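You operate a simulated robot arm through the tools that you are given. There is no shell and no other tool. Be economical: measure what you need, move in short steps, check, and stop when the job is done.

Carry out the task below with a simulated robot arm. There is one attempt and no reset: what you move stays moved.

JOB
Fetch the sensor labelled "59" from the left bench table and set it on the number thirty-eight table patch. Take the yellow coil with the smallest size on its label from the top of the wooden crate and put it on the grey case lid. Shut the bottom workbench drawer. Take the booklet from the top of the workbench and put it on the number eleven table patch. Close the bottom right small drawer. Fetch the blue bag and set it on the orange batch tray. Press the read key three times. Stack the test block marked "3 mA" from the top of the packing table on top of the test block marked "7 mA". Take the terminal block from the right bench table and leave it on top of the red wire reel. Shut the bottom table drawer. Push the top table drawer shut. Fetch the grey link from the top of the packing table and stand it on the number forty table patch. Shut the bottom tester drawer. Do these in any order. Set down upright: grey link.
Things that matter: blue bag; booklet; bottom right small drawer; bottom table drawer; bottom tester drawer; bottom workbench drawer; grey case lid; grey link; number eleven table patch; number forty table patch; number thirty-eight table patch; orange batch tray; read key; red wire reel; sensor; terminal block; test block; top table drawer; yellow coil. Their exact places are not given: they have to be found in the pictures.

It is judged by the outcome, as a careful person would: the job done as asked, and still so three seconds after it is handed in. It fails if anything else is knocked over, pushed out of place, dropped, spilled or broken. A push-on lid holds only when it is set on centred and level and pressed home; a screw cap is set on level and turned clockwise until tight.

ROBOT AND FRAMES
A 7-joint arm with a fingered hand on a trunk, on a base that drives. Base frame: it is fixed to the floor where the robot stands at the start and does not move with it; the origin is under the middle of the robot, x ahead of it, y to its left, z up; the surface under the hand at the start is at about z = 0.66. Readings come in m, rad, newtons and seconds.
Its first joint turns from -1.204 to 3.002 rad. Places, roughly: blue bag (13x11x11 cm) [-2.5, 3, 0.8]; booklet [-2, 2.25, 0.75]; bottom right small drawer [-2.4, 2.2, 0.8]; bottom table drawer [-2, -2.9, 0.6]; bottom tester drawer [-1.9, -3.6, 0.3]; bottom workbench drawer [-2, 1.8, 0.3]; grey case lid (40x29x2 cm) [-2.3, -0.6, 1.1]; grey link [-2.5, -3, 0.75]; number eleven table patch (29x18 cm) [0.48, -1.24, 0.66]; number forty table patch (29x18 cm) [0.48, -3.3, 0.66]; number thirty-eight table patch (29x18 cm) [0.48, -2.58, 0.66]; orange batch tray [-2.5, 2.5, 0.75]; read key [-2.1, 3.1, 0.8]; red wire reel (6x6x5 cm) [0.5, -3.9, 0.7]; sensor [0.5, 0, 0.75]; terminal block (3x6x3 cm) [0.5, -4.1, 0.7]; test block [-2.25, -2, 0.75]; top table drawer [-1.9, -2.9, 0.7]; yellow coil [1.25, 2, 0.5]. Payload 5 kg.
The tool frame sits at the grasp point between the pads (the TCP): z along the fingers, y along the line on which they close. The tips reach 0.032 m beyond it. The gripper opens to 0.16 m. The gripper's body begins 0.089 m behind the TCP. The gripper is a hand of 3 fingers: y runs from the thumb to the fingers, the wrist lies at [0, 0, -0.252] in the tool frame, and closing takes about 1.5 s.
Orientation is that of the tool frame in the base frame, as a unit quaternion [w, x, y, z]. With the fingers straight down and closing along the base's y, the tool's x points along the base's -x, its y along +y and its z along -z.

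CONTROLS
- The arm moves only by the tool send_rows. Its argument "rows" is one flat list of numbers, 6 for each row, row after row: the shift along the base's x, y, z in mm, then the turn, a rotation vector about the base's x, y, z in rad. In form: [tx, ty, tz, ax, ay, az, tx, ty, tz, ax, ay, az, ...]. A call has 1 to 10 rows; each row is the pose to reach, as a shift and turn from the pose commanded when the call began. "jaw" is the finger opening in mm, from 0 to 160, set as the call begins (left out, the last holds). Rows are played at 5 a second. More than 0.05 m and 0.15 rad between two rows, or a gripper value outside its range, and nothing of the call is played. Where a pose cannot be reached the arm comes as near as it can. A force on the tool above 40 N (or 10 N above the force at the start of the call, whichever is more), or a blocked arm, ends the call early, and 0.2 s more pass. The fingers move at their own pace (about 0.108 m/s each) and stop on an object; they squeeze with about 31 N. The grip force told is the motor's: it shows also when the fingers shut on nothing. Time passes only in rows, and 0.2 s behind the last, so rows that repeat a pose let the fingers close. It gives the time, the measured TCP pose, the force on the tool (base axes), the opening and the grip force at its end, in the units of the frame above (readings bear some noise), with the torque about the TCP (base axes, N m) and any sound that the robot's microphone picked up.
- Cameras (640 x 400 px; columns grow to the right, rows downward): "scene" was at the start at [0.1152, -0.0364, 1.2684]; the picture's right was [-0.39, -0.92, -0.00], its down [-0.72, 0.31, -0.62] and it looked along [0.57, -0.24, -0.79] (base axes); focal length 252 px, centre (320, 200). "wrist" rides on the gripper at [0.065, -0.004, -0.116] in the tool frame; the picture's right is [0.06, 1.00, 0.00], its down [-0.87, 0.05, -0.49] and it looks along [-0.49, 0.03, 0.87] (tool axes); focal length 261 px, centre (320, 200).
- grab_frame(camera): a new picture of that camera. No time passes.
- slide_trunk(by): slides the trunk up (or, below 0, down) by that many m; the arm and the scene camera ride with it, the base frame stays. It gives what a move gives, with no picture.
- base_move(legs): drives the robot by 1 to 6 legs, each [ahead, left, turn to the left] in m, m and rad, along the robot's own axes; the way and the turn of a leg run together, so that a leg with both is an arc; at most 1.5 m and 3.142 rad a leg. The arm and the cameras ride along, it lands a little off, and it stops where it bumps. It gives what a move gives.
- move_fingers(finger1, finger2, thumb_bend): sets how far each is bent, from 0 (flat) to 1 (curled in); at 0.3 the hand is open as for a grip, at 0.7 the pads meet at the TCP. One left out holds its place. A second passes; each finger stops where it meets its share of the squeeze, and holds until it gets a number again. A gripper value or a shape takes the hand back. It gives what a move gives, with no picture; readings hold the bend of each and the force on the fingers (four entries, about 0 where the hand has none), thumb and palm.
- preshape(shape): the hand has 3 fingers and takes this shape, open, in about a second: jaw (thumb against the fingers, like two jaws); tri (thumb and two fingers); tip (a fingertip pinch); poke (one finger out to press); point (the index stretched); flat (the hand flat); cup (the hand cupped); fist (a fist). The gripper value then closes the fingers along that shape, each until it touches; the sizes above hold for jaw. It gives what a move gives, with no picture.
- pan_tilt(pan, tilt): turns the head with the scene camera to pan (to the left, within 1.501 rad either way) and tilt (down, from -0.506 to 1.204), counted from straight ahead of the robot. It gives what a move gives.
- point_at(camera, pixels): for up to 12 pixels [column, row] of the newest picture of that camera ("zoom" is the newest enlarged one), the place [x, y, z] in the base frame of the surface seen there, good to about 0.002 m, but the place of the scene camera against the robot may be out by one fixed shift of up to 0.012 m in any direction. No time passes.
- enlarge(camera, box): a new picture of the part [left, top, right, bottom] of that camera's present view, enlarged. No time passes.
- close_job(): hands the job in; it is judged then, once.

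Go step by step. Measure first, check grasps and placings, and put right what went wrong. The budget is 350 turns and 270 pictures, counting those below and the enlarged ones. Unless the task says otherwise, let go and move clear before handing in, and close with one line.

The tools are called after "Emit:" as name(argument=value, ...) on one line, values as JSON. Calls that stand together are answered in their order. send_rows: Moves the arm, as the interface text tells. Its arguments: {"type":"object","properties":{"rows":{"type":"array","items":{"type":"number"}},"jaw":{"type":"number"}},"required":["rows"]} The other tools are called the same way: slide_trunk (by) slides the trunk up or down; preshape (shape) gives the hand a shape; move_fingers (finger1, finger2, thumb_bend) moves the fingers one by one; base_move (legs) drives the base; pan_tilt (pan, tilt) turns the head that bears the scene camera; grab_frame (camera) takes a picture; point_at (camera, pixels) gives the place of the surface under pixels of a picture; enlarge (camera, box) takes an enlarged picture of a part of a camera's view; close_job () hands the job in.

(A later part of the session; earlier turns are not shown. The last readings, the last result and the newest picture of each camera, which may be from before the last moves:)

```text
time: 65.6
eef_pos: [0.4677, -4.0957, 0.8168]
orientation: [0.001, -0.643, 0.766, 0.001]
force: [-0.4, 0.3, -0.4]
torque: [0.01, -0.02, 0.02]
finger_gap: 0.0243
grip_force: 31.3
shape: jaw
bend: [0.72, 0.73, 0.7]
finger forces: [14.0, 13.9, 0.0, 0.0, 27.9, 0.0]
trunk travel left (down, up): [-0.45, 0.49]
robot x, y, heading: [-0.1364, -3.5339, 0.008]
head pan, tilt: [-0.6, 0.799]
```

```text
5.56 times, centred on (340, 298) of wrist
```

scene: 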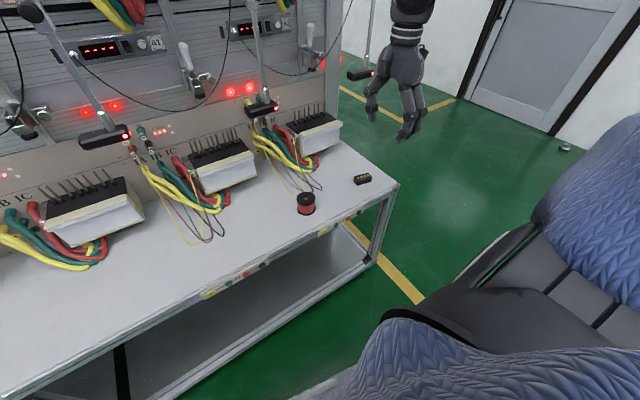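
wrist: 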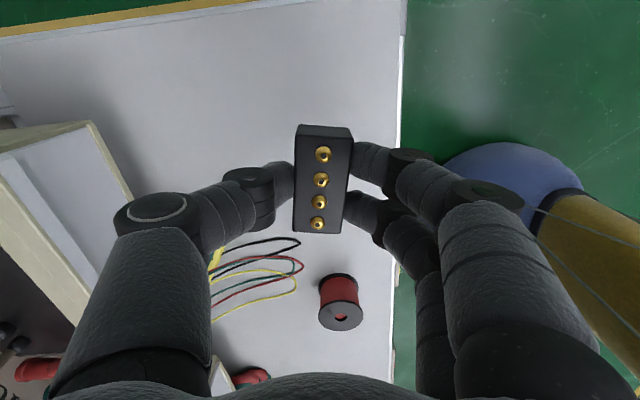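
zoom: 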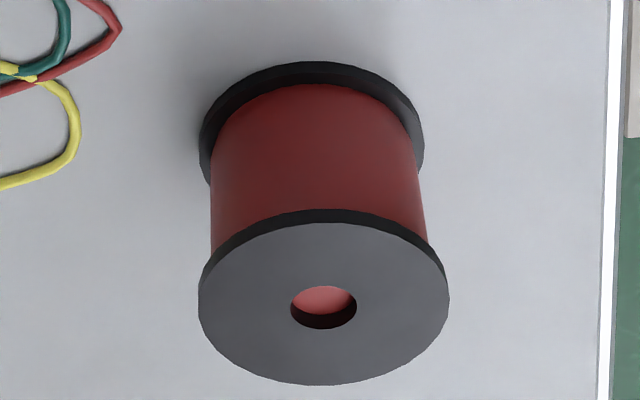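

Reel centre top is (0.467,−3.855,0.7095). I carry the block over it and lower to about 5 mm above contact.

Emit:
send_rows(rows=[0, 48, 0, 0, 0, 0, 0, 96, 0, 0, 0, 0, 0, 144, 0, 0, 0, 0, 0, 192, 0, 0, 0, 0, 0, 241, 0, 0, 0, 0, 0, 241, -30, 0, 0, 0, 0, 241, -63, 0, 0, 0])

Emit:
grab_frame(camera="wrist")

Emit:
enlarge(camera="scene", box=[240, 120, 400, 220])

```text
time: 67.2
eef_pos: [0.4686, -3.8533, 0.7516]
orientation: [0.002, -0.643, 0.766, 0.001]
force: [-0.3, 0.2, -0.8]
torque: [0.01, -0.02, 0.02]
finger_gap: 0.024
grip_force: 30.6
shape: jaw
bend: [0.72, 0.73, 0.7]
finger forces: [14.0, 13.7, 0.1, 0.0, 27.8, 0.0]
trunk travel left (down, up): [-0.45, 0.49]
robot x, y, heading: [-0.1368, -3.5358, 0.007]
head pan, tilt: [-0.6, 0.799]
```

```text
240 pictures are left
```

wrist: 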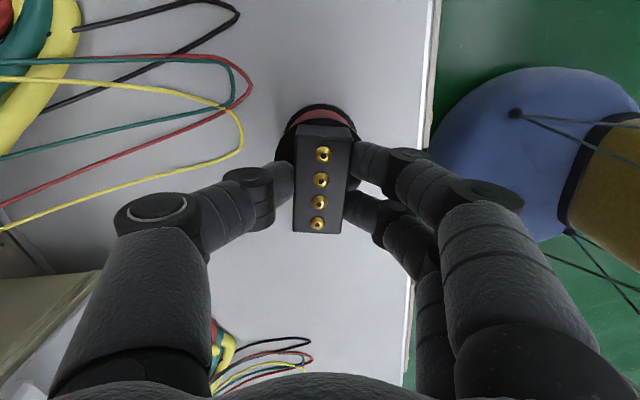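

```text
4.00 times, centred on (320, 170) of scene
```

zoom: 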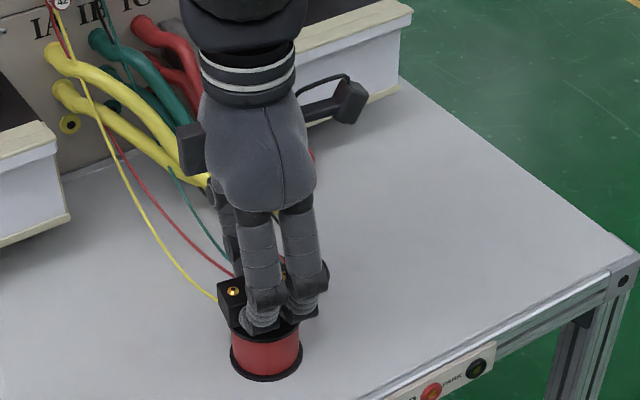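

Aligned over the reel. I lower 3.5 mm, open and rise straight.

Emit:
send_rows(rows=[0, 0, -3.5, 0, 0, 0, 0, 0, -3.5, 0, 0, 0])

Emit:
send_rows(rows=[0, 0, 0, 0, 0, 0, 0, 0, 0, 0, 0, 0, 0, 0, 0, 0, 0, 0, 0, 0, 0, 0, 0, 0, 0, 0, 40, 0, 0, 0, 0, 0, 85, 0, 0, 0, 0, 0, 130, 0, 0, 0, 0, 0, 175, 0, 0, 0, 0, 0, 215, 0, 0, 0], jaw=80)

Emit:
grab_frame(camera="wrist")

```text
time: 67.8
eef_pos: [0.4665, -3.8538, 0.7483]
orientation: [0.002, -0.643, 0.765, 0.001]
force: [0.3, 0.1, -0.2]
torque: [0.0, 0.02, 0.01]
finger_gap: 0.024
grip_force: 30.8
shape: jaw
bend: [0.72, 0.73, 0.7]
finger forces: [14.1, 13.8, 0.0, 0.1, 27.8, 0.0]
trunk travel left (down, up): [-0.45, 0.49]
robot x, y, heading: [-0.1335, -3.5372, 0.009]
head pan, tilt: [-0.6, 0.799]
```

```text
time: 69.8
eef_pos: [0.467, -3.8549, 0.9663]
orientation: [0.0, -0.643, 0.765, 0.0]
force: [0.1, -0.6, 0.9]
torque: [0.01, -0.04, 0.0]
finger_gap: 0.0794
grip_force: 0.2
shape: jaw
bend: [0.72, 0.72, 0.7]
finger forces: [0.2, 0.0, 0.0, 0.0, 0.0, 0.0]
trunk travel left (down, up): [-0.45, 0.49]
robot x, y, heading: [-0.132, -3.5372, 0.004]
head pan, tilt: [-0.6, 0.799]
```

```text
238 pictures are left
```

wrist: 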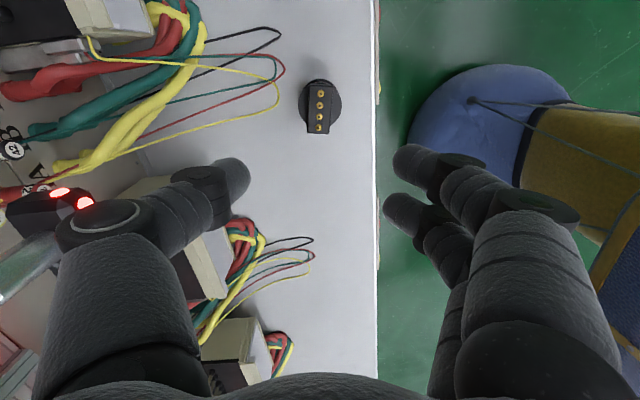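

The block sits on the reel. Now for the far side: I retract the arm and look right/backwards with the head before turning.

Emit:
send_rows(rows=[-45, -20, 0, 0, 0, 0, -90, -40, 0, 0, 0, 0, -135, -60, 0, 0, 0, 0, -170, -80, 0, 0, 0, 0])

Emit:
base_move(legs=[[-0.35, 0, 0], [0, 0, 1.57]])

Emit:
pan_tilt(pan=1.0, tilt=0.4)

Emit:
grab_frame(camera="scene")

```text
time: 70.8
eef_pos: [0.2975, -3.9364, 0.964]
orientation: [0.001, -0.644, 0.765, 0.001]
force: [0.4, -0.5, -0.3]
torque: [0.05, 0.01, 0.01]
finger_gap: 0.0797
grip_force: 0.0
shape: jaw
bend: [0.72, 0.72, 0.7]
finger forces: [0.1, 0.0, 0.0, 0.0, 0.0, 0.0]
trunk travel left (down, up): [-0.45, 0.49]
robot x, y, heading: [-0.1379, -3.5333, 0.015]
head pan, tilt: [-0.6, 0.799]
```

```text
time: 76.9
eef_pos: [-0.0877, -3.1066, 0.9642]
orientation: [0.0, 0.996, -0.087, -0.002]
force: [-1.0, 0.4, 0.1]
torque: [-0.02, 0.0, -0.02]
finger_gap: 0.0795
grip_force: 0.1
shape: jaw
bend: [0.72, 0.72, 0.7]
finger forces: [0.1, 0.0, 0.0, 0.0, 0.0, 0.0]
trunk travel left (down, up): [-0.45, 0.49]
robot x, y, heading: [-0.4857, -3.5391, 1.578]
head pan, tilt: [-0.6, 0.799]
```

```text
time: 78.6
eef_pos: [-0.0865, -3.1058, 0.9627]
orientation: [0.0, 0.996, -0.087, -0.002]
force: [0.3, 0.3, -0.3]
torque: [0.04, -0.01, 0.02]
finger_gap: 0.0794
grip_force: 0.1
shape: jaw
bend: [0.72, 0.72, 0.7]
finger forces: [0.1, 0.0, 0.1, 0.1, 0.0, 0.0]
trunk travel left (down, up): [-0.45, 0.49]
robot x, y, heading: [-0.4852, -3.5395, 1.576]
head pan, tilt: [1.0, 0.4]
```

```text
237 pictures are left
```

scene: 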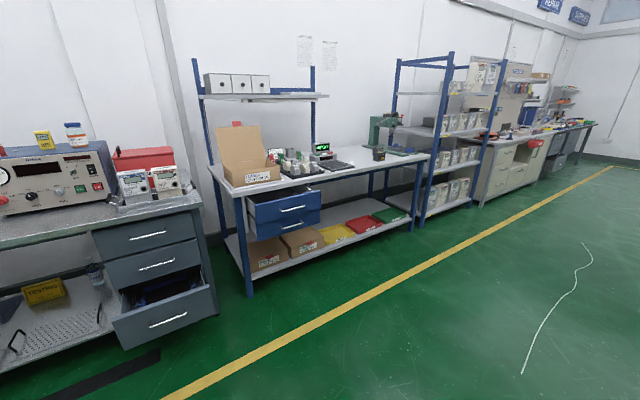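

I see the tester drawers (left; bottom one open at (165,315)), the packing-table drawers (open blue, (283,207)), and the table top. I measure key points and enlarge the table.

Emit:
point_at(camera="scene", pixels=[[117, 335], [217, 295], [168, 318], [140, 270], [196, 250], [148, 237], [253, 205], [318, 190], [255, 238], [318, 215], [290, 209], [290, 225]])

Emit:
enlarge(camera="scene", box=[200, 100, 440, 250])

Emit:
enlarge(camera="scene", box=[80, 190, 240, 360])

```text
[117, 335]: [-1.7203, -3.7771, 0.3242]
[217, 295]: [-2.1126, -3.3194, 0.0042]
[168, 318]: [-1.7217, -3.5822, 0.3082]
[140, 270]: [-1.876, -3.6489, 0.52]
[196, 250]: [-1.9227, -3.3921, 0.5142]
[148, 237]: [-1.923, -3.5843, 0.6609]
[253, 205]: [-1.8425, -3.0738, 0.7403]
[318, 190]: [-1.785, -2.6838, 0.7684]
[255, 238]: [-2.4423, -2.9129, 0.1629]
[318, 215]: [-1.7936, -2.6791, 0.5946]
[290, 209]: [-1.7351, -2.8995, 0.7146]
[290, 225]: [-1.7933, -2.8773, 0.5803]
```

```text
2.67 times, centred on (320, 175) of scene
```

zoom: 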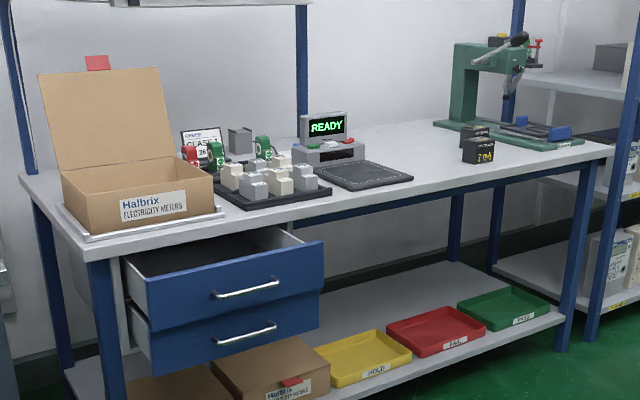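

```text
2.35 times, centred on (160, 275) of scene
```

zoom: 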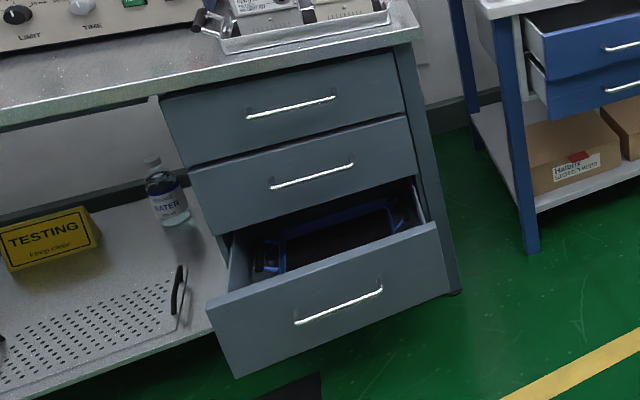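

Tester bottom drawer face is at x≈−1.73 (y −3.79..−3.4), closed faces at x≈−1.92; table drawers faces at x≈−1.78. I turn to face −x and line up with the tester drawer.

Emit:
base_move(legs=[[0, 0, 1.565], [0, 0.25, 0], [0.35, 0, 0]])

Emit:
slide_trunk(by=-0.4)

Emit:
pan_tilt(pan=-0.25, tilt=0.6)

Emit:
grab_frame(camera="scene")

```text
time: 86.1
eef_pos: [-1.2692, -3.3865, 0.9636]
orientation: [0.0, 0.768, 0.64, -0.002]
force: [0.1, 1.1, -0.6]
torque: [-0.01, -0.04, 0.02]
finger_gap: 0.0797
grip_force: 0.1
shape: jaw
bend: [0.72, 0.72, 0.7]
finger forces: [0.0, 0.1, 0.0, 0.0, 0.0, 0.1]
trunk travel left (down, up): [-0.45, 0.49]
robot x, y, heading: [-0.8377, -3.7888, 3.141]
head pan, tilt: [1.0, 0.4]
```

```text
time: 89.9
eef_pos: [-1.2677, -3.3858, 0.5632]
orientation: [0.002, 0.768, 0.64, -0.001]
force: [0.3, 0.1, 0.0]
torque: [0.0, 0.0, -0.02]
finger_gap: 0.0795
grip_force: 0.1
shape: jaw
bend: [0.72, 0.72, 0.7]
finger forces: [0.0, 0.1, 0.0, 0.1, 0.1, 0.0]
trunk travel left (down, up): [-0.05, 0.89]
robot x, y, heading: [-0.8365, -3.7879, 3.14]
head pan, tilt: [1.0, 0.4]
```

```text
time: 91.3
eef_pos: [-1.2671, -3.3861, 0.5628]
orientation: [0.001, 0.768, 0.64, -0.001]
force: [0.3, -0.4, 0.4]
torque: [0.0, -0.01, 0.0]
finger_gap: 0.0795
grip_force: 0.0
shape: jaw
bend: [0.72, 0.72, 0.7]
finger forces: [0.0, 0.0, 0.0, 0.0, 0.0, 0.0]
trunk travel left (down, up): [-0.05, 0.89]
robot x, y, heading: [-0.8387, -3.7879, 3.14]
head pan, tilt: [-0.25, 0.6]
```

```text
234 pictures are left
```

scene: 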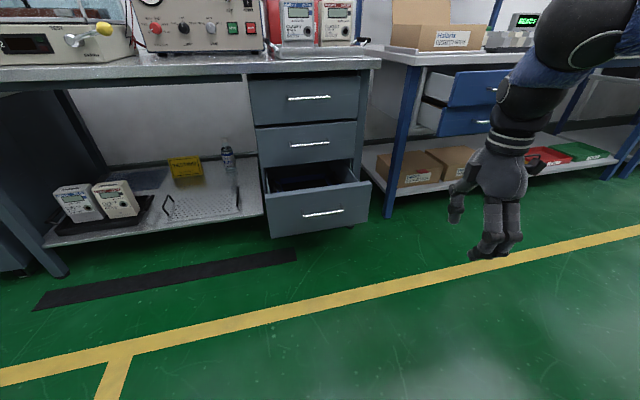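

Emit:
point_at(camera="scene", pixels=[[268, 198], [370, 185], [272, 235], [365, 222], [322, 210], [320, 203], [262, 140], [355, 130], [448, 88], [490, 85], [440, 120], [478, 120]])

```text
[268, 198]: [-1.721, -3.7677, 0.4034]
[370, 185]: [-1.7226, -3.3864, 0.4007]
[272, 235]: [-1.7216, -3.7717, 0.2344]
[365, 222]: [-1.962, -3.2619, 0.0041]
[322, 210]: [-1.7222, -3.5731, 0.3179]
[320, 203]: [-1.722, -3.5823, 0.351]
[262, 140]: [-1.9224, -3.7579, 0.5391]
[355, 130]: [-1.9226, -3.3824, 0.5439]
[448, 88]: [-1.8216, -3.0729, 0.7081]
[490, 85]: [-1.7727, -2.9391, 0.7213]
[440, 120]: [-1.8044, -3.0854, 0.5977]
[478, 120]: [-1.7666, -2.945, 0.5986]
```

Tester drawer face: x −1.722, y −3.77..−3.39, z 0.23..0.40; closed plane −1.922. I yaw the hand, close it, drive into place, then pitch the fingers forward to push.

Emit:
send_rows(rows=[0, -20, 0, 0, 0, -0.139, 0, -40, 0, 0, 0, -0.278, 0, -60, 0, 0, 0, -0.417, 0, -70, 0, 0, 0, -0.556, 0, -70, 0, 0, 0, -0.695, 0, -70, 0, 0, 0, -0.834, 0, -70, 0, 0, 0, -0.973, 0, -70, 0, 0, 0, -1.112, 0, -70, 0, 0, 0, -1.251, 0, -70, 0, 0, 0, -1.39], jaw=0)

Emit:
base_move(legs=[[0, 0.15, 0], [0.22, 0, 0]])

Emit:
send_rows(rows=[0, 0, 0, 0, 0.14, 0, 0, 0, 0, 0, 0.28, 0, 0, 0, 0, 0, 0.42, 0, 0, 0, 0, 0, 0.56, 0, 0, 0, 0, 0, 0.7, 0, 0, 0, 0, 0, 0.84, 0, 0, 0, 0, 0, 0.98, 0])

Emit:
grab_frame(camera="scene")

```text
time: 93.5
eef_pos: [-1.2747, -3.4719, 0.5533]
orientation: [0.043, 0.999, -0.002, 0.0]
force: [0.2, -0.4, -0.1]
torque: [0.02, 0.02, -0.04]
finger_gap: 0.0003
grip_force: 30.5
shape: jaw
bend: [0.65, 0.65, 0.67]
finger forces: [0.0, 0.0, 0.0, 0.0, 0.0, 0.0]
out of reach, approached as far as the arm can: row 3, 4, 5, 6, 7, 8, 9, 10
trunk travel left (down, up): [-0.05, 0.89]
robot x, y, heading: [-0.8367, -3.7859, 3.141]
head pan, tilt: [-0.25, 0.6]
```

```text
time: 96.2
eef_pos: [-1.4942, -3.6205, 0.5535]
orientation: [0.045, 0.999, -0.003, 0.0]
force: [0.3, -0.3, 0.6]
torque: [0.01, 0.01, -0.02]
finger_gap: 0.0002
grip_force: 31.1
shape: jaw
bend: [0.65, 0.65, 0.67]
finger forces: [0.1, 0.0, 0.0, 0.1, 0.0, 0.0]
trunk travel left (down, up): [-0.05, 0.89]
robot x, y, heading: [-1.0548, -3.9384, 3.141]
head pan, tilt: [-0.25, 0.6]
```

```text
time: 97.8
eef_pos: [-1.6611, -3.4999, 0.6129]
orientation: [0.042, 0.882, 0.019, -0.469]
force: [-0.1, 0.1, -0.9]
torque: [0.02, -0.02, -0.02]
finger_gap: 0.0
grip_force: 31.4
shape: jaw
bend: [0.65, 0.65, 0.67]
finger forces: [0.1, 0.0, 0.0, 0.0, 0.0, 0.1]
out of reach, approached as far as the arm can: row 1, 2, 3, 4, 5, 6, 7
trunk travel left (down, up): [-0.05, 0.89]
robot x, y, heading: [-1.0572, -3.9371, 3.138]
head pan, tilt: [-0.25, 0.6]
```

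```text
233 pictures are left
```

scene: 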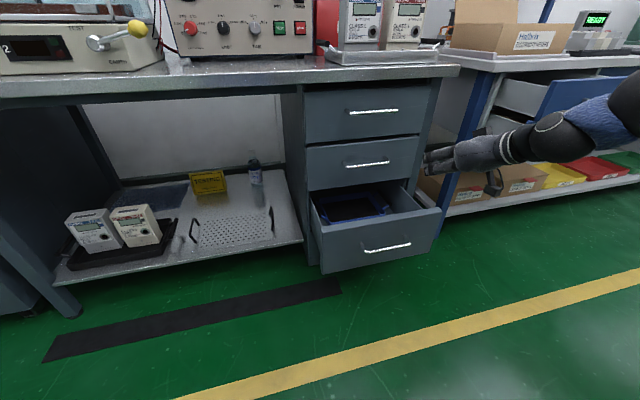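

The hand now points forward-down at (−1.661,−3.50,0.613). I lower it to the drawer front height.

Emit:
send_rows(rows=[20, -10, -40, 0, 0, 0, 20, -20, -85, 0, 0, 0, 20, -30, -130, 0, 0, 0, 20, -40, -175, 0, 0, 0, 20, -50, -220, 0, 0, 0])

Emit:
grab_frame(camera="scene")

```text
time: 99.0
eef_pos: [-1.6656, -3.53, 0.3818]
orientation: [0.04, 0.882, 0.019, -0.469]
force: [0.4, -0.1, 1.2]
torque: [0.01, -0.09, 0.02]
finger_gap: 0.0001
grip_force: 31.0
shape: jaw
bend: [0.65, 0.65, 0.67]
finger forces: [0.0, 0.0, 0.1, 0.0, 0.0, 0.0]
out of reach, approached as far as the arm can: row 1, 2, 3, 4, 5
trunk travel left (down, up): [-0.05, 0.89]
robot x, y, heading: [-1.0592, -3.9403, 3.14]
head pan, tilt: [-0.25, 0.6]
```

```text
232 pictures are left
```

scene: 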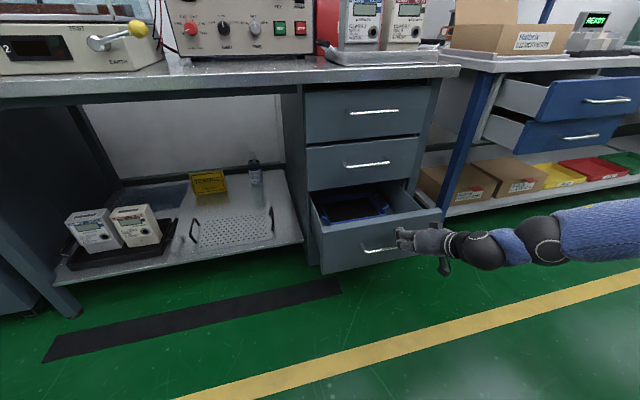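

The hand is right at the drawer face. I push −x in steps.

Emit:
send_rows(rows=[-30, 0, 0, 0, 0, 0, -55, 0, 0, 0, 0, 0, -80, 0, 0, 0, 0, 0, -105, 0, 0, 0, 0, 0, -130, 0, 0, 0, 0, 0, -155, 0, 0, 0, 0, 0, -180, 0, 0, 0, 0, 0, -200, 0, 0, 0, 0, 0, -220, 0, 0, 0, 0, 0, -235, 0, 0, 0, 0, 0])

Emit:
grab_frame(camera="scene")

```text
time: 101.0
eef_pos: [-1.8821, -3.5333, 0.3781]
orientation: [0.042, 0.883, 0.02, -0.466]
force: [18.3, -1.2, 6.0]
torque: [0.02, 0.4, -0.07]
finger_gap: 0.0
grip_force: 31.0
shape: jaw
bend: [0.65, 0.7, 0.68]
finger forces: [0.0, 0.1, 0.0, 0.0, 0.0, 0.0]
trunk travel left (down, up): [-0.05, 0.89]
robot x, y, heading: [-1.0539, -3.9341, 3.137]
head pan, tilt: [-0.25, 0.6]
stopped in row 10: the force on the tool passed its limit at 56 N (the readings are from after the stop); the commanded pose is now the measured one
```

```text
231 pictures are left
```

scene: 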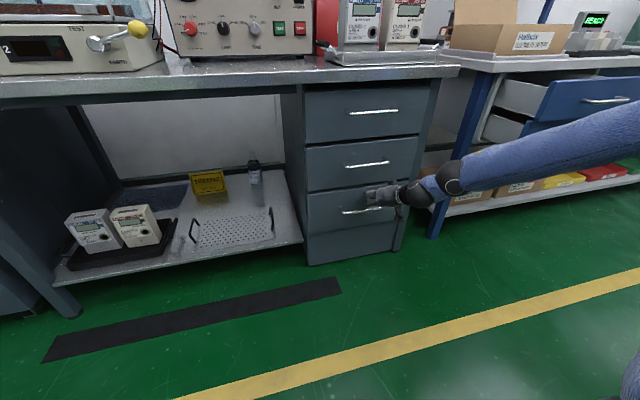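

The tester drawer looks flush. I retract, verify, and shift right towards the table drawers.

Emit:
send_rows(rows=[40, 0, 0, 0, 0, 0, 80, 0, 0, 0, 0, 0, 125, 0, 30, 0, 0, 0, 170, 0, 60, 0, 0, 0, 215, 0, 80, 0, 0, 0, 230, 0, 120, 0, 0, 0, 230, 0, 165, 0, 0, 0])

Emit:
grab_frame(camera="scene")

Emit:
point_at(camera="scene", pixels=[[330, 200], [390, 235], [340, 240], [330, 160], [548, 95], [630, 80], [530, 135], [610, 125], [590, 92], [570, 132]])

```text
refused: row 3 steps farther than a row can; nothing moved
```

```text
230 pictures are left
```

scene: 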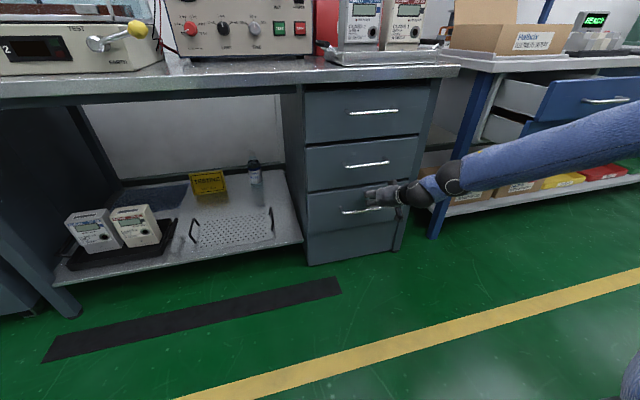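

```text
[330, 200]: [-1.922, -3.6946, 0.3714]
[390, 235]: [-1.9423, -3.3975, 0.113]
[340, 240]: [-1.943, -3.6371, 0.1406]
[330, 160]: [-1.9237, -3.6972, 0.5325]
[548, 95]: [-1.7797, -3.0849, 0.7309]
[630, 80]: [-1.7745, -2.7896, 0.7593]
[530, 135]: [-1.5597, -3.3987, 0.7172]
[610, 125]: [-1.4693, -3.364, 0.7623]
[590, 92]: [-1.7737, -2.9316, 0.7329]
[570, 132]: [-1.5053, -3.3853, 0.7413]
```

The face is now at −1.922, flush with the drawer above (−1.924). I retract with shorter steps, then drive right 0.6 m.

Emit:
send_rows(rows=[40, 0, 0, 0, 0, 0, 80, 0, 0, 0, 0, 0, 120, 0, 25, 0, 0, 0, 155, 0, 60, 0, 0, 0, 190, 0, 95, 0, 0, 0, 220, 0, 130, 0, 0, 0, 240, 0, 170, 0, 0, 0])

Emit:
base_move(legs=[[0.05, -0.6, 0]])

Emit:
grab_frame(camera="scene")

Emit:
grab_frame(camera="wrist")

```text
time: 102.8
eef_pos: [-1.6791, -3.5519, 0.5026]
orientation: [0.168, 0.869, -0.043, -0.464]
force: [-1.3, 0.3, -1.0]
torque: [-0.07, 0.06, 0.09]
finger_gap: 0.0
grip_force: 31.0
shape: jaw
bend: [0.65, 0.67, 0.68]
finger forces: [0.0, 0.0, 0.0, 0.0, 0.0, 0.0]
out of reach, approached as far as the arm can: row 6, 7
trunk travel left (down, up): [-0.05, 0.89]
robot x, y, heading: [-1.0588, -3.9388, 3.138]
head pan, tilt: [-0.25, 0.6]
stopped in row 7: the arm was blocked; the commanded pose is now the measured one
```

```text
time: 106.2
eef_pos: [-1.7225, -2.9519, 0.5053]
orientation: [0.166, 0.868, -0.044, -0.466]
force: [-0.5, -0.4, -0.6]
torque: [-0.02, -0.02, 0.03]
finger_gap: 0.0
grip_force: 31.1
shape: jaw
bend: [0.65, 0.67, 0.68]
finger forces: [0.1, 0.0, 0.0, 0.0, 0.0, 0.1]
trunk travel left (down, up): [-0.05, 0.89]
robot x, y, heading: [-1.1057, -3.3412, 3.13]
head pan, tilt: [-0.25, 0.6]
```

```text
229 pictures are left
```

scene: 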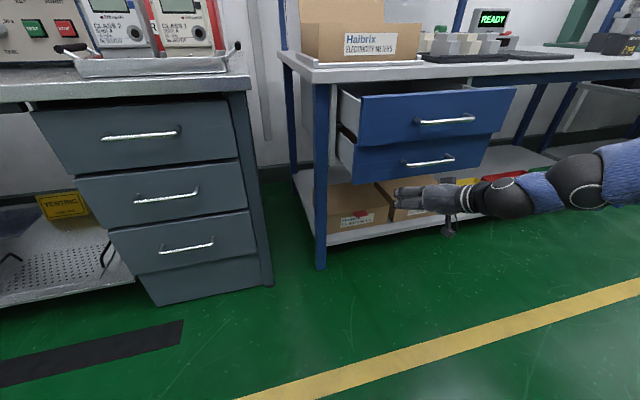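

```text
228 pictures are left
```

wrist: 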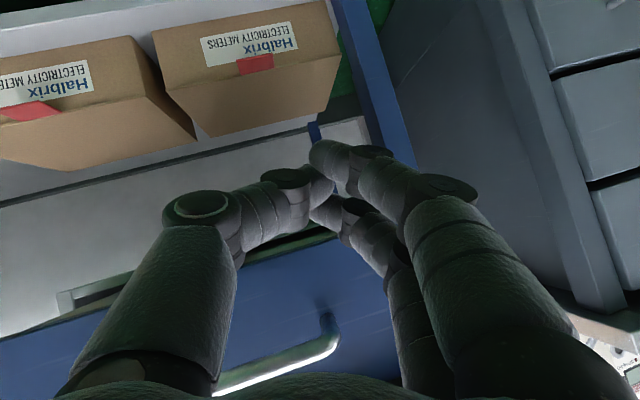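

The hand is just below and close to the drawers. I back off 0.15 m and raise the trunk 0.17 m, then measure the drawers.

Emit:
base_move(legs=[[-0.15, 0, 0]])

Emit:
slide_trunk(by=0.17)

Emit:
grab_frame(camera="scene")

Emit:
point_at(camera="scene", pixels=[[364, 118], [510, 108], [362, 165], [480, 150], [440, 108], [430, 165], [362, 140], [375, 150]])

```text
time: 107.6
eef_pos: [-1.5727, -2.9531, 0.5042]
orientation: [0.166, 0.868, -0.044, -0.466]
force: [0.0, -0.8, -0.6]
torque: [-0.01, -0.01, 0.02]
finger_gap: 0.0
grip_force: 31.0
shape: jaw
bend: [0.65, 0.67, 0.68]
finger forces: [0.1, 0.0, 0.0, 0.1, 0.0, 0.1]
trunk travel left (down, up): [-0.05, 0.89]
robot x, y, heading: [-0.9544, -3.3439, 3.134]
head pan, tilt: [-0.25, 0.6]
```

```text
time: 109.5
eef_pos: [-1.5744, -2.9528, 0.6737]
orientation: [0.166, 0.868, -0.044, -0.465]
force: [-0.5, 0.5, 0.0]
torque: [-0.01, 0.01, 0.03]
finger_gap: 0.0001
grip_force: 31.2
shape: jaw
bend: [0.65, 0.67, 0.68]
finger forces: [0.0, 0.0, 0.1, 0.0, 0.1, 0.0]
trunk travel left (down, up): [-0.22, 0.72]
robot x, y, heading: [-0.9529, -3.346, 3.133]
head pan, tilt: [-0.25, 0.6]
```

```text
227 pictures are left
```

scene: 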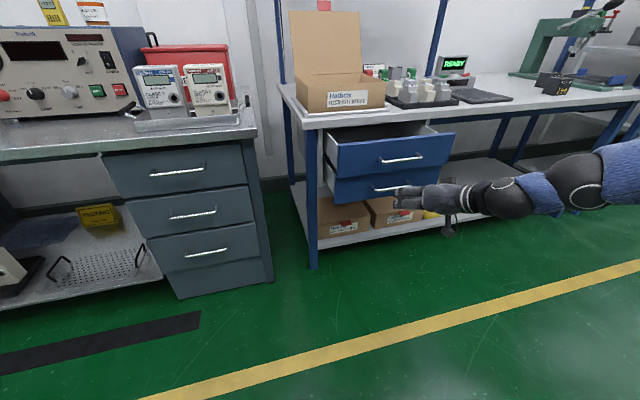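

```text
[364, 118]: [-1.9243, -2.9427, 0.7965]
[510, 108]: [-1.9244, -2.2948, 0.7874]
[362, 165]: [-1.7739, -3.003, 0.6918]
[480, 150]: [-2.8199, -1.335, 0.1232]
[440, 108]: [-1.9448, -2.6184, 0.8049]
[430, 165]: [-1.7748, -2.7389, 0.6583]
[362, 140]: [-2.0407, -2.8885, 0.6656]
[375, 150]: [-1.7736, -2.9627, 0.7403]
```

Emit:
point_at(camera="scene", pixels=[[340, 152], [452, 138], [340, 172], [445, 160], [338, 185], [340, 200], [370, 188], [400, 160], [345, 108], [438, 165]])

Emit:
enlarge(camera="scene", box=[310, 110, 470, 210])

```text
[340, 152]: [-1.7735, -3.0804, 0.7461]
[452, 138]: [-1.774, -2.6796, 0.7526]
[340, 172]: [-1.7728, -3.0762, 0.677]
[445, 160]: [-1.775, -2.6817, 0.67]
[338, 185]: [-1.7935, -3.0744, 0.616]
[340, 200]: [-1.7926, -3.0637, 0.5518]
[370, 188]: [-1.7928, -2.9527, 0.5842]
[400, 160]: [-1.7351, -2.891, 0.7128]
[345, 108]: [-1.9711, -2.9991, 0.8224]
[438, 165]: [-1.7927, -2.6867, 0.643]
```

```text
4.00 times, centred on (390, 160) of scene
```

zoom: 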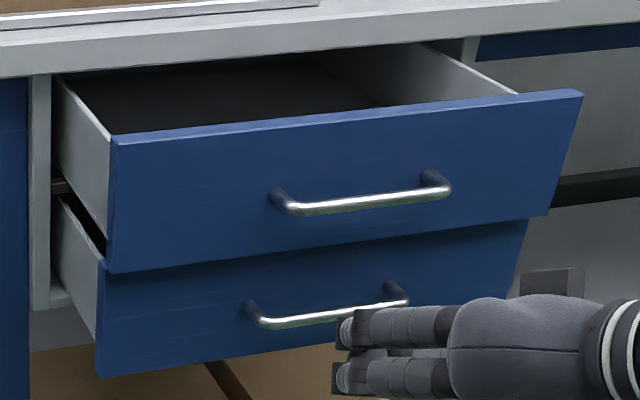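

Top face x −1.774 (z 0.67–0.77), bottom face x −1.793 (z 0.54–0.65), handles stick out to −1.735. I raise 0.05 and drive the hand to the left of the top handle, then push with the arm.

Emit:
slide_trunk(by=0.05)

Emit:
base_move(legs=[[0.12, 0.06, 0]])

Emit:
enlarge(camera="scene", box=[290, 70, 530, 220])

```text
time: 110.4
eef_pos: [-1.5739, -2.9517, 0.7239]
orientation: [0.167, 0.869, -0.044, -0.464]
force: [-1.0, 0.4, -0.1]
torque: [-0.03, 0.05, 0.03]
finger_gap: 0.0
grip_force: 30.9
shape: jaw
bend: [0.65, 0.67, 0.68]
finger forces: [0.0, 0.0, 0.1, 0.0, 0.1, 0.0]
trunk travel left (down, up): [-0.27, 0.67]
robot x, y, heading: [-0.9514, -3.3444, 3.133]
head pan, tilt: [-0.25, 0.6]
```

```text
time: 111.7
eef_pos: [-1.6947, -3.0106, 0.7248]
orientation: [0.165, 0.868, -0.046, -0.465]
force: [-0.1, -0.3, -0.1]
torque: [0.0, -0.02, -0.02]
finger_gap: 0.0001
grip_force: 30.4
shape: jaw
bend: [0.65, 0.67, 0.68]
finger forces: [0.0, 0.0, 0.0, 0.0, 0.0, 0.1]
trunk travel left (down, up): [-0.27, 0.67]
robot x, y, heading: [-1.0719, -3.4038, 3.133]
head pan, tilt: [-0.25, 0.6]
```

```text
2.67 times, centred on (410, 145) of scene
```

zoom: 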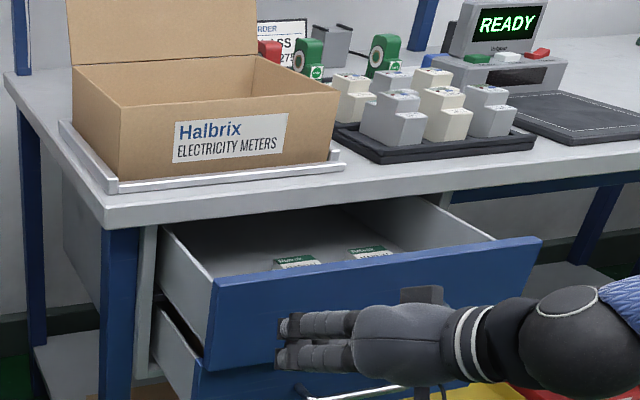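

Fingers are in front of the top drawer face, left of the handle. I push −x.

Emit:
send_rows(rows=[-30, 0, 0, 0, 0, 0, -60, 0, 0, 0, 0, 0, -85, 0, 0, 0, 0, 0, -110, 0, 0, 0, 0, 0, -135, 0, 0, 0, 0, 0, -160, 0, 0, 0, 0, 0, -185, 0, 0, 0, 0, 0, -205, 0, 0, 0, 0, 0, -225, 0, 0, 0, 0, 0, -245, 0, 0, 0, 0, 0])

Emit:
grab_frame(camera="scene")

```text
time: 113.5
eef_pos: [-1.8883, -3.0167, 0.7241]
orientation: [0.169, 0.87, -0.042, -0.462]
force: [22.8, 0.4, 7.1]
torque: [0.01, 0.25, 0.02]
finger_gap: 0.0
grip_force: 31.1
shape: jaw
bend: [0.65, 0.7, 0.68]
finger forces: [0.0, 0.0, 0.0, 0.0, 0.0, 0.0]
trunk travel left (down, up): [-0.27, 0.67]
robot x, y, heading: [-1.0709, -3.4005, 3.132]
head pan, tilt: [-0.25, 0.6]
stopped in row 8: the force on the tool passed its limit at 56 N (the readings are from after the stop); the commanded pose is now the measured one
```

```text
224 pictures are left
```

scene: 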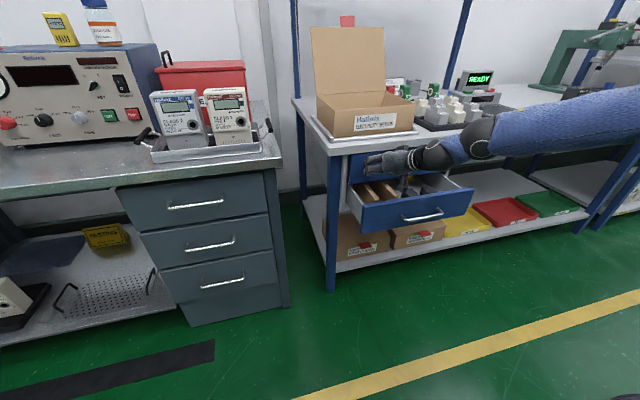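

The top drawer is in. I retract, lower 0.13 m with the trunk, and push the bottom one.

Emit:
send_rows(rows=[45, 0, 0, 0, 0, 0, 90, 0, 0, 0, 0, 0, 135, 0, 0, 0, 0, 0, 180, 0, 0, 0, 0, 0, 195, 0, 0, 0, 0, 0])

Emit:
slide_trunk(by=-0.125)

Emit:
enlarge(camera="scene", box=[290, 70, 530, 220])

```text
time: 114.7
eef_pos: [-1.6922, -3.0164, 0.7239]
orientation: [0.167, 0.871, -0.042, -0.461]
force: [-0.8, -0.4, 4.6]
torque: [0.14, -0.35, -0.05]
finger_gap: 0.0
grip_force: 31.3
shape: jaw
bend: [0.65, 0.67, 0.68]
finger forces: [0.0, 0.0, 0.0, 0.1, 0.0, 0.0]
trunk travel left (down, up): [-0.27, 0.67]
robot x, y, heading: [-1.0725, -3.3991, 3.13]
head pan, tilt: [-0.25, 0.6]
```

```text
time: 116.2
eef_pos: [-1.6942, -3.015, 0.5973]
orientation: [0.168, 0.87, -0.042, -0.462]
force: [-0.5, 0.4, -0.5]
torque: [0.01, 0.04, -0.01]
finger_gap: 0.0
grip_force: 31.3
shape: jaw
bend: [0.65, 0.67, 0.68]
finger forces: [0.0, 0.0, 0.0, 0.0, 0.0, 0.0]
trunk travel left (down, up): [-0.145, 0.795]
robot x, y, heading: [-1.0717, -3.4029, 3.132]
head pan, tilt: [-0.25, 0.6]
```

```text
2.67 times, centred on (410, 145) of scene
```

zoom: 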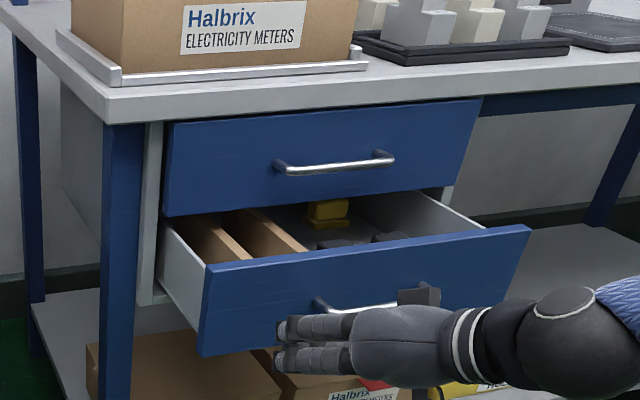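

Top drawer is shut; fingers are at the bottom face. I push.

Emit:
send_rows(rows=[-30, 0, 0, 0, 0, 0, -60, 0, 0, 0, 0, 0, -85, 0, 0, 0, 0, 0, -110, 0, 0, 0, 0, 0, -135, 0, 0, 0, 0, 0, -160, 0, 0, 0, 0, 0, -185, 0, 0, 0, 0, 0, -205, 0, 0, 0, 0, 0, -225, 0, 0, 0, 0, 0, -245, 0, 0, 0, 0, 0])

Emit:
send_rows(rows=[45, 0, 0, 0, 0, 0, 90, 0, 0, 0, 0, 0, 135, 0, 0, 0, 0, 0, 180, 0, 0, 0, 0, 0, 195, 0, 0, 0, 0, 0])

Emit:
grab_frame(camera="scene")

Emit:
enlarge(camera="scene", box=[290, 70, 530, 220])

```text
time: 118.0
eef_pos: [-1.8878, -3.0165, 0.5952]
orientation: [0.17, 0.871, -0.039, -0.458]
force: [24.7, -0.2, 5.0]
torque: [-0.04, 0.09, 0.15]
finger_gap: 0.0
grip_force: 31.2
shape: jaw
bend: [0.65, 0.7, 0.68]
finger forces: [0.0, 0.1, 0.1, 0.0, 0.1, 0.2]
trunk travel left (down, up): [-0.145, 0.795]
robot x, y, heading: [-1.0722, -3.4055, 3.128]
head pan, tilt: [-0.25, 0.6]
stopped in row 8: the force on the tool passed its limit at 55 N (the readings are from after the stop); the commanded pose is now the measured one
```

```text
time: 119.2
eef_pos: [-1.6937, -3.0159, 0.5928]
orientation: [0.167, 0.872, -0.039, -0.458]
force: [-0.5, -1.6, -2.4]
torque: [0.0, 0.22, -0.13]
finger_gap: 0.0001
grip_force: 30.9
shape: jaw
bend: [0.65, 0.67, 0.68]
finger forces: [0.0, 0.1, 0.0, 0.0, 0.0, 0.0]
trunk travel left (down, up): [-0.145, 0.795]
robot x, y, heading: [-1.0729, -3.401, 3.127]
head pan, tilt: [-0.25, 0.6]
```

```text
222 pictures are left
```

scene: 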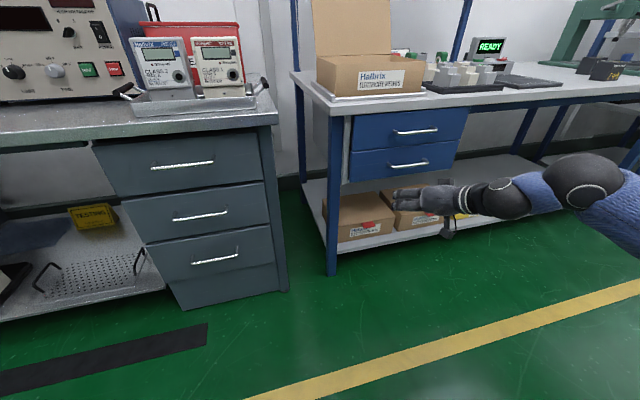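

```text
2.67 times, centred on (410, 145) of scene
```

zoom: 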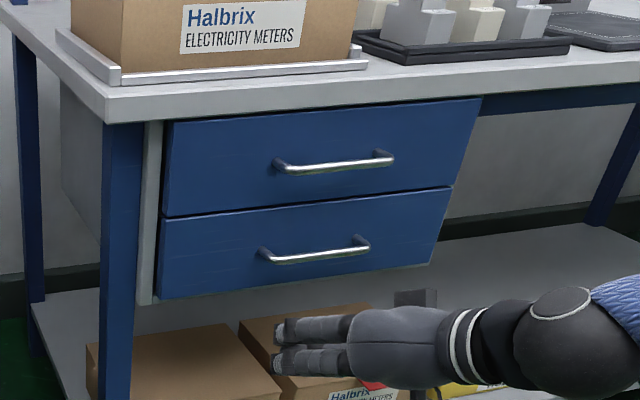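

Both table drawers are flush. Next the packing-table top: I back off, raise the trunk, and look.

Emit:
base_move(legs=[[-0.15, 0, 0]])

Emit:
slide_trunk(by=0.4)

Emit:
base_move(legs=[[0.1, -0.35, 0]])

Emit:
pan_tilt(pan=-0.35, tilt=0.6)

Emit:
grab_frame(camera="scene")

```text
time: 120.6
eef_pos: [-1.5419, -3.0182, 0.5944]
orientation: [0.169, 0.872, -0.041, -0.458]
force: [0.4, -0.3, -0.3]
torque: [0.0, 0.02, 0.03]
finger_gap: 0.0001
grip_force: 30.9
shape: jaw
bend: [0.65, 0.67, 0.68]
finger forces: [0.0, 0.1, 0.0, 0.1, 0.1, 0.0]
trunk travel left (down, up): [-0.145, 0.795]
robot x, y, heading: [-0.9261, -3.4007, 3.131]
head pan, tilt: [-0.25, 0.6]
```

```text
time: 124.4
eef_pos: [-1.543, -3.0171, 0.9943]
orientation: [0.169, 0.872, -0.041, -0.458]
force: [0.0, -0.7, -0.5]
torque: [-0.02, -0.04, -0.01]
finger_gap: 0.0001
grip_force: 30.7
shape: jaw
bend: [0.65, 0.67, 0.68]
finger forces: [0.0, 0.0, 0.0, 0.1, 0.0, 0.0]
trunk travel left (down, up): [-0.545, 0.395]
robot x, y, heading: [-0.9252, -3.4028, 3.132]
head pan, tilt: [-0.25, 0.6]
```

```text
time: 126.8
eef_pos: [-1.6386, -2.6612, 0.9928]
orientation: [0.169, 0.872, -0.04, -0.458]
force: [0.4, -0.7, -0.6]
torque: [-0.01, 0.02, 0.02]
finger_gap: 0.0
grip_force: 31.0
shape: jaw
bend: [0.65, 0.67, 0.68]
finger forces: [0.0, 0.0, 0.1, 0.1, 0.0, 0.0]
trunk travel left (down, up): [-0.545, 0.395]
robot x, y, heading: [-1.0162, -3.0486, 3.125]
head pan, tilt: [-0.25, 0.6]
```

```text
time: 127.4
eef_pos: [-1.6381, -2.6631, 0.9948]
orientation: [0.169, 0.871, -0.04, -0.459]
force: [0.7, 0.2, 0.4]
torque: [-0.03, 0.0, 0.03]
finger_gap: 0.0002
grip_force: 30.7
shape: jaw
bend: [0.65, 0.67, 0.68]
finger forces: [0.0, 0.0, 0.0, 0.1, 0.0, 0.0]
trunk travel left (down, up): [-0.545, 0.395]
robot x, y, heading: [-1.0165, -3.0495, 3.129]
head pan, tilt: [-0.351, 0.6]
```

```text
220 pictures are left
```

scene: 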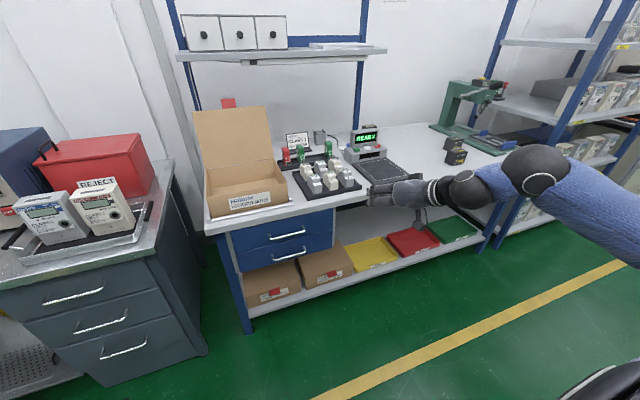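

Emit:
enlarge(camera="scene", box=[260, 110, 420, 210])

Emit:
enlarge(camera="scene", box=[410, 80, 520, 170])

```text
4.00 times, centred on (340, 160) of scene
```

zoom: 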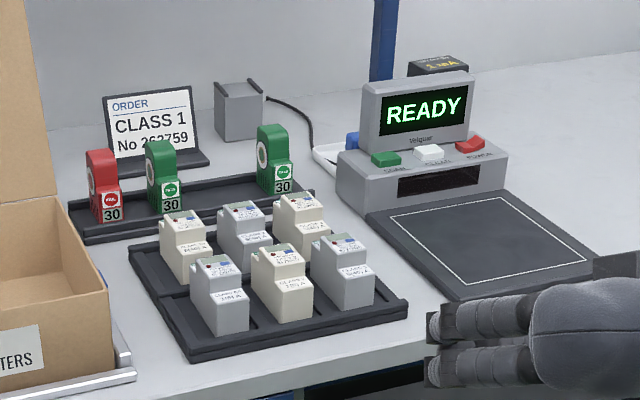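

```text
4.44 times, centred on (465, 125) of scene
```

zoom: 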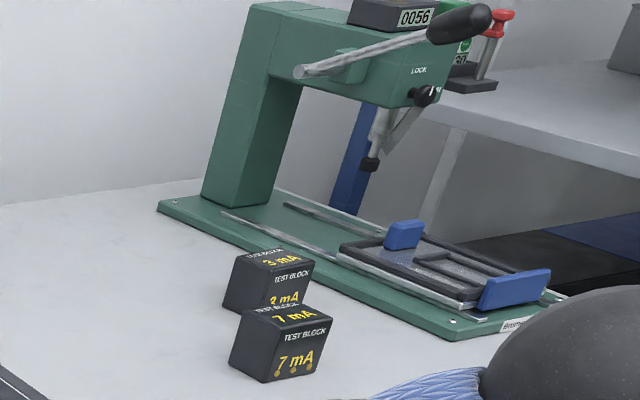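

I measure candidates: the grey object behind at zoom (238,110), the tray parts, and the test blocks.

Emit:
point_at(camera="scene", pixels=[[319, 137], [286, 158], [302, 154], [329, 150], [316, 180], [332, 177], [347, 173], [306, 170], [320, 165], [334, 163], [455, 148], [457, 158]])

Emit:
enlarge(camera="scene", box=[270, 120, 360, 200])

```text
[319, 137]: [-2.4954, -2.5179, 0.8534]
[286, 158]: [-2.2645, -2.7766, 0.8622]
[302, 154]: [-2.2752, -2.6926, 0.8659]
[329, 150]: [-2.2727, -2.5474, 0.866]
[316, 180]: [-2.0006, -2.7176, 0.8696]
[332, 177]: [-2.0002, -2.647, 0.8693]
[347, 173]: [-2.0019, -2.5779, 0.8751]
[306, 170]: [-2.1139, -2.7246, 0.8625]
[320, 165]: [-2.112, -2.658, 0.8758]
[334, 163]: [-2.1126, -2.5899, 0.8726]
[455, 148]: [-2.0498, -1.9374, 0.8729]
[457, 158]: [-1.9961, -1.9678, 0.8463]
```

```text
5.00 times, centred on (315, 160) of scene
```

zoom: 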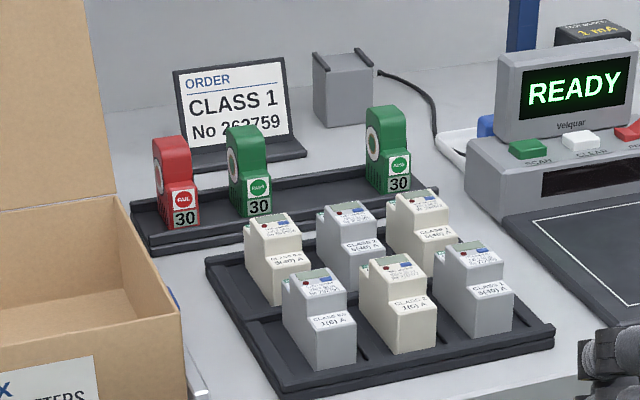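

The grey two-eared box at (319,137) may be the link, but the stated place hints further left, behind the carton. I raise the camera to see behind the carton.

Emit:
slide_trunk(by=0.39)

Emit:
pan_tilt(pan=0.0, tilt=0.7)

Emit:
grab_frame(camera="scene")

```text
time: 131.2
eef_pos: [-1.6384, -2.6633, 1.3841]
orientation: [0.168, 0.872, -0.041, -0.459]
force: [-0.4, 0.7, 0.0]
torque: [-0.03, 0.03, -0.01]
finger_gap: 0.0001
grip_force: 30.7
shape: jaw
bend: [0.65, 0.67, 0.68]
finger forces: [0.0, 0.1, 0.0, 0.1, 0.1, 0.0]
trunk travel left (down, up): [-0.935, 0.005]
robot x, y, heading: [-1.0203, -3.0488, 3.125]
head pan, tilt: [-0.351, 0.6]
```

```text
time: 132.0
eef_pos: [-1.6385, -2.6627, 1.384]
orientation: [0.169, 0.872, -0.042, -0.458]
force: [-0.5, -0.9, 0.8]
torque: [-0.03, 0.0, 0.02]
finger_gap: 0.0
grip_force: 31.1
shape: jaw
bend: [0.65, 0.67, 0.68]
finger forces: [0.0, 0.1, 0.1, 0.0, 0.0, 0.0]
trunk travel left (down, up): [-0.935, 0.005]
robot x, y, heading: [-1.0229, -3.0462, 3.13]
head pan, tilt: [0.0, 0.7]
```

```text
216 pictures are left
```

scene: 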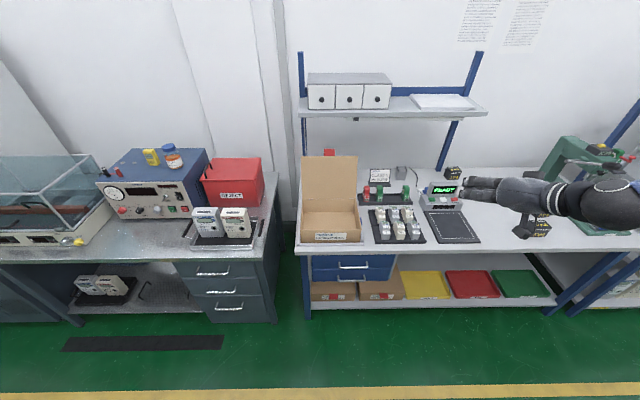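

Emit:
enlarge(camera="scene", box=[290, 140, 480, 255])

Emit:
enlarge(camera="scene", box=[360, 160, 420, 200])

Emit:
point_at(camera="scene", pixels=[[330, 152], [300, 200], [402, 173], [367, 192], [405, 190], [378, 190]])

```text
3.37 times, centred on (385, 198) of scene
```

zoom: 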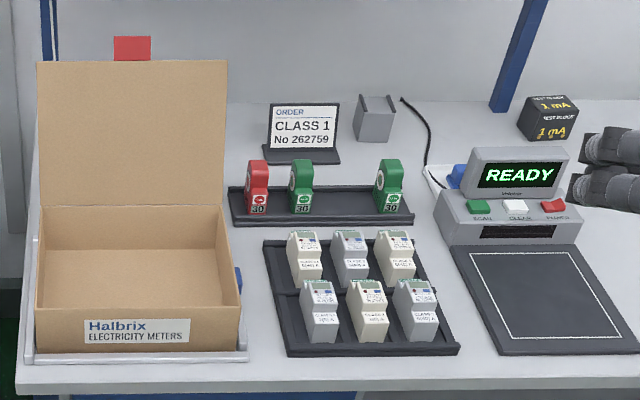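

```text
10.00 times, centred on (390, 180) of scene
```

zoom: 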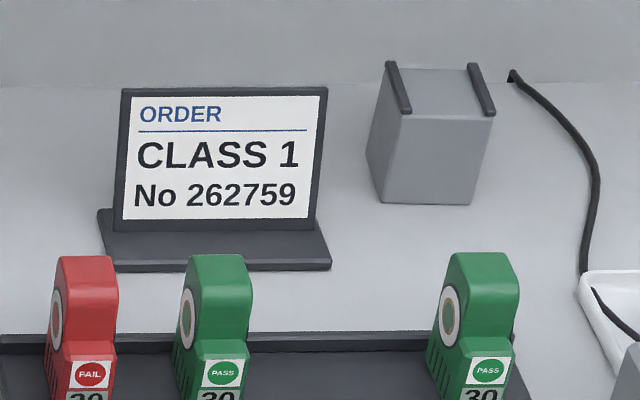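

```text
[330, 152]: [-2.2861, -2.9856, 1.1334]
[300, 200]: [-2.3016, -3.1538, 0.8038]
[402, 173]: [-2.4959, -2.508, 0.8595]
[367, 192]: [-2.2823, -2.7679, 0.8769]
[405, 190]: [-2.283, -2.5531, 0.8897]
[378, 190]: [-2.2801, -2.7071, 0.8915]
```

Something may hide behind the carton's lid at (−2.5,−3). I check what the raised wrist camera sees.

Emit:
grab_frame(camera="wrist")

```text
213 pictures are left
```

wrist: 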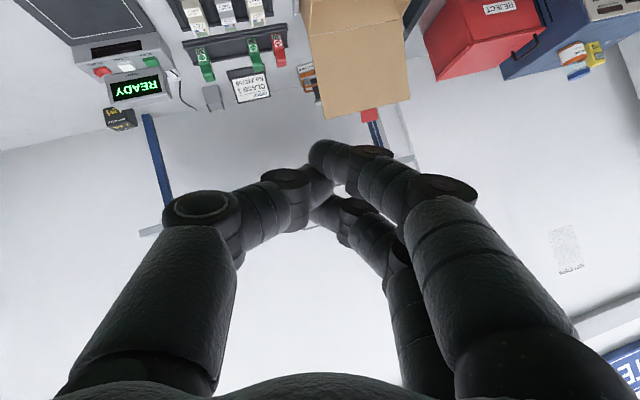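

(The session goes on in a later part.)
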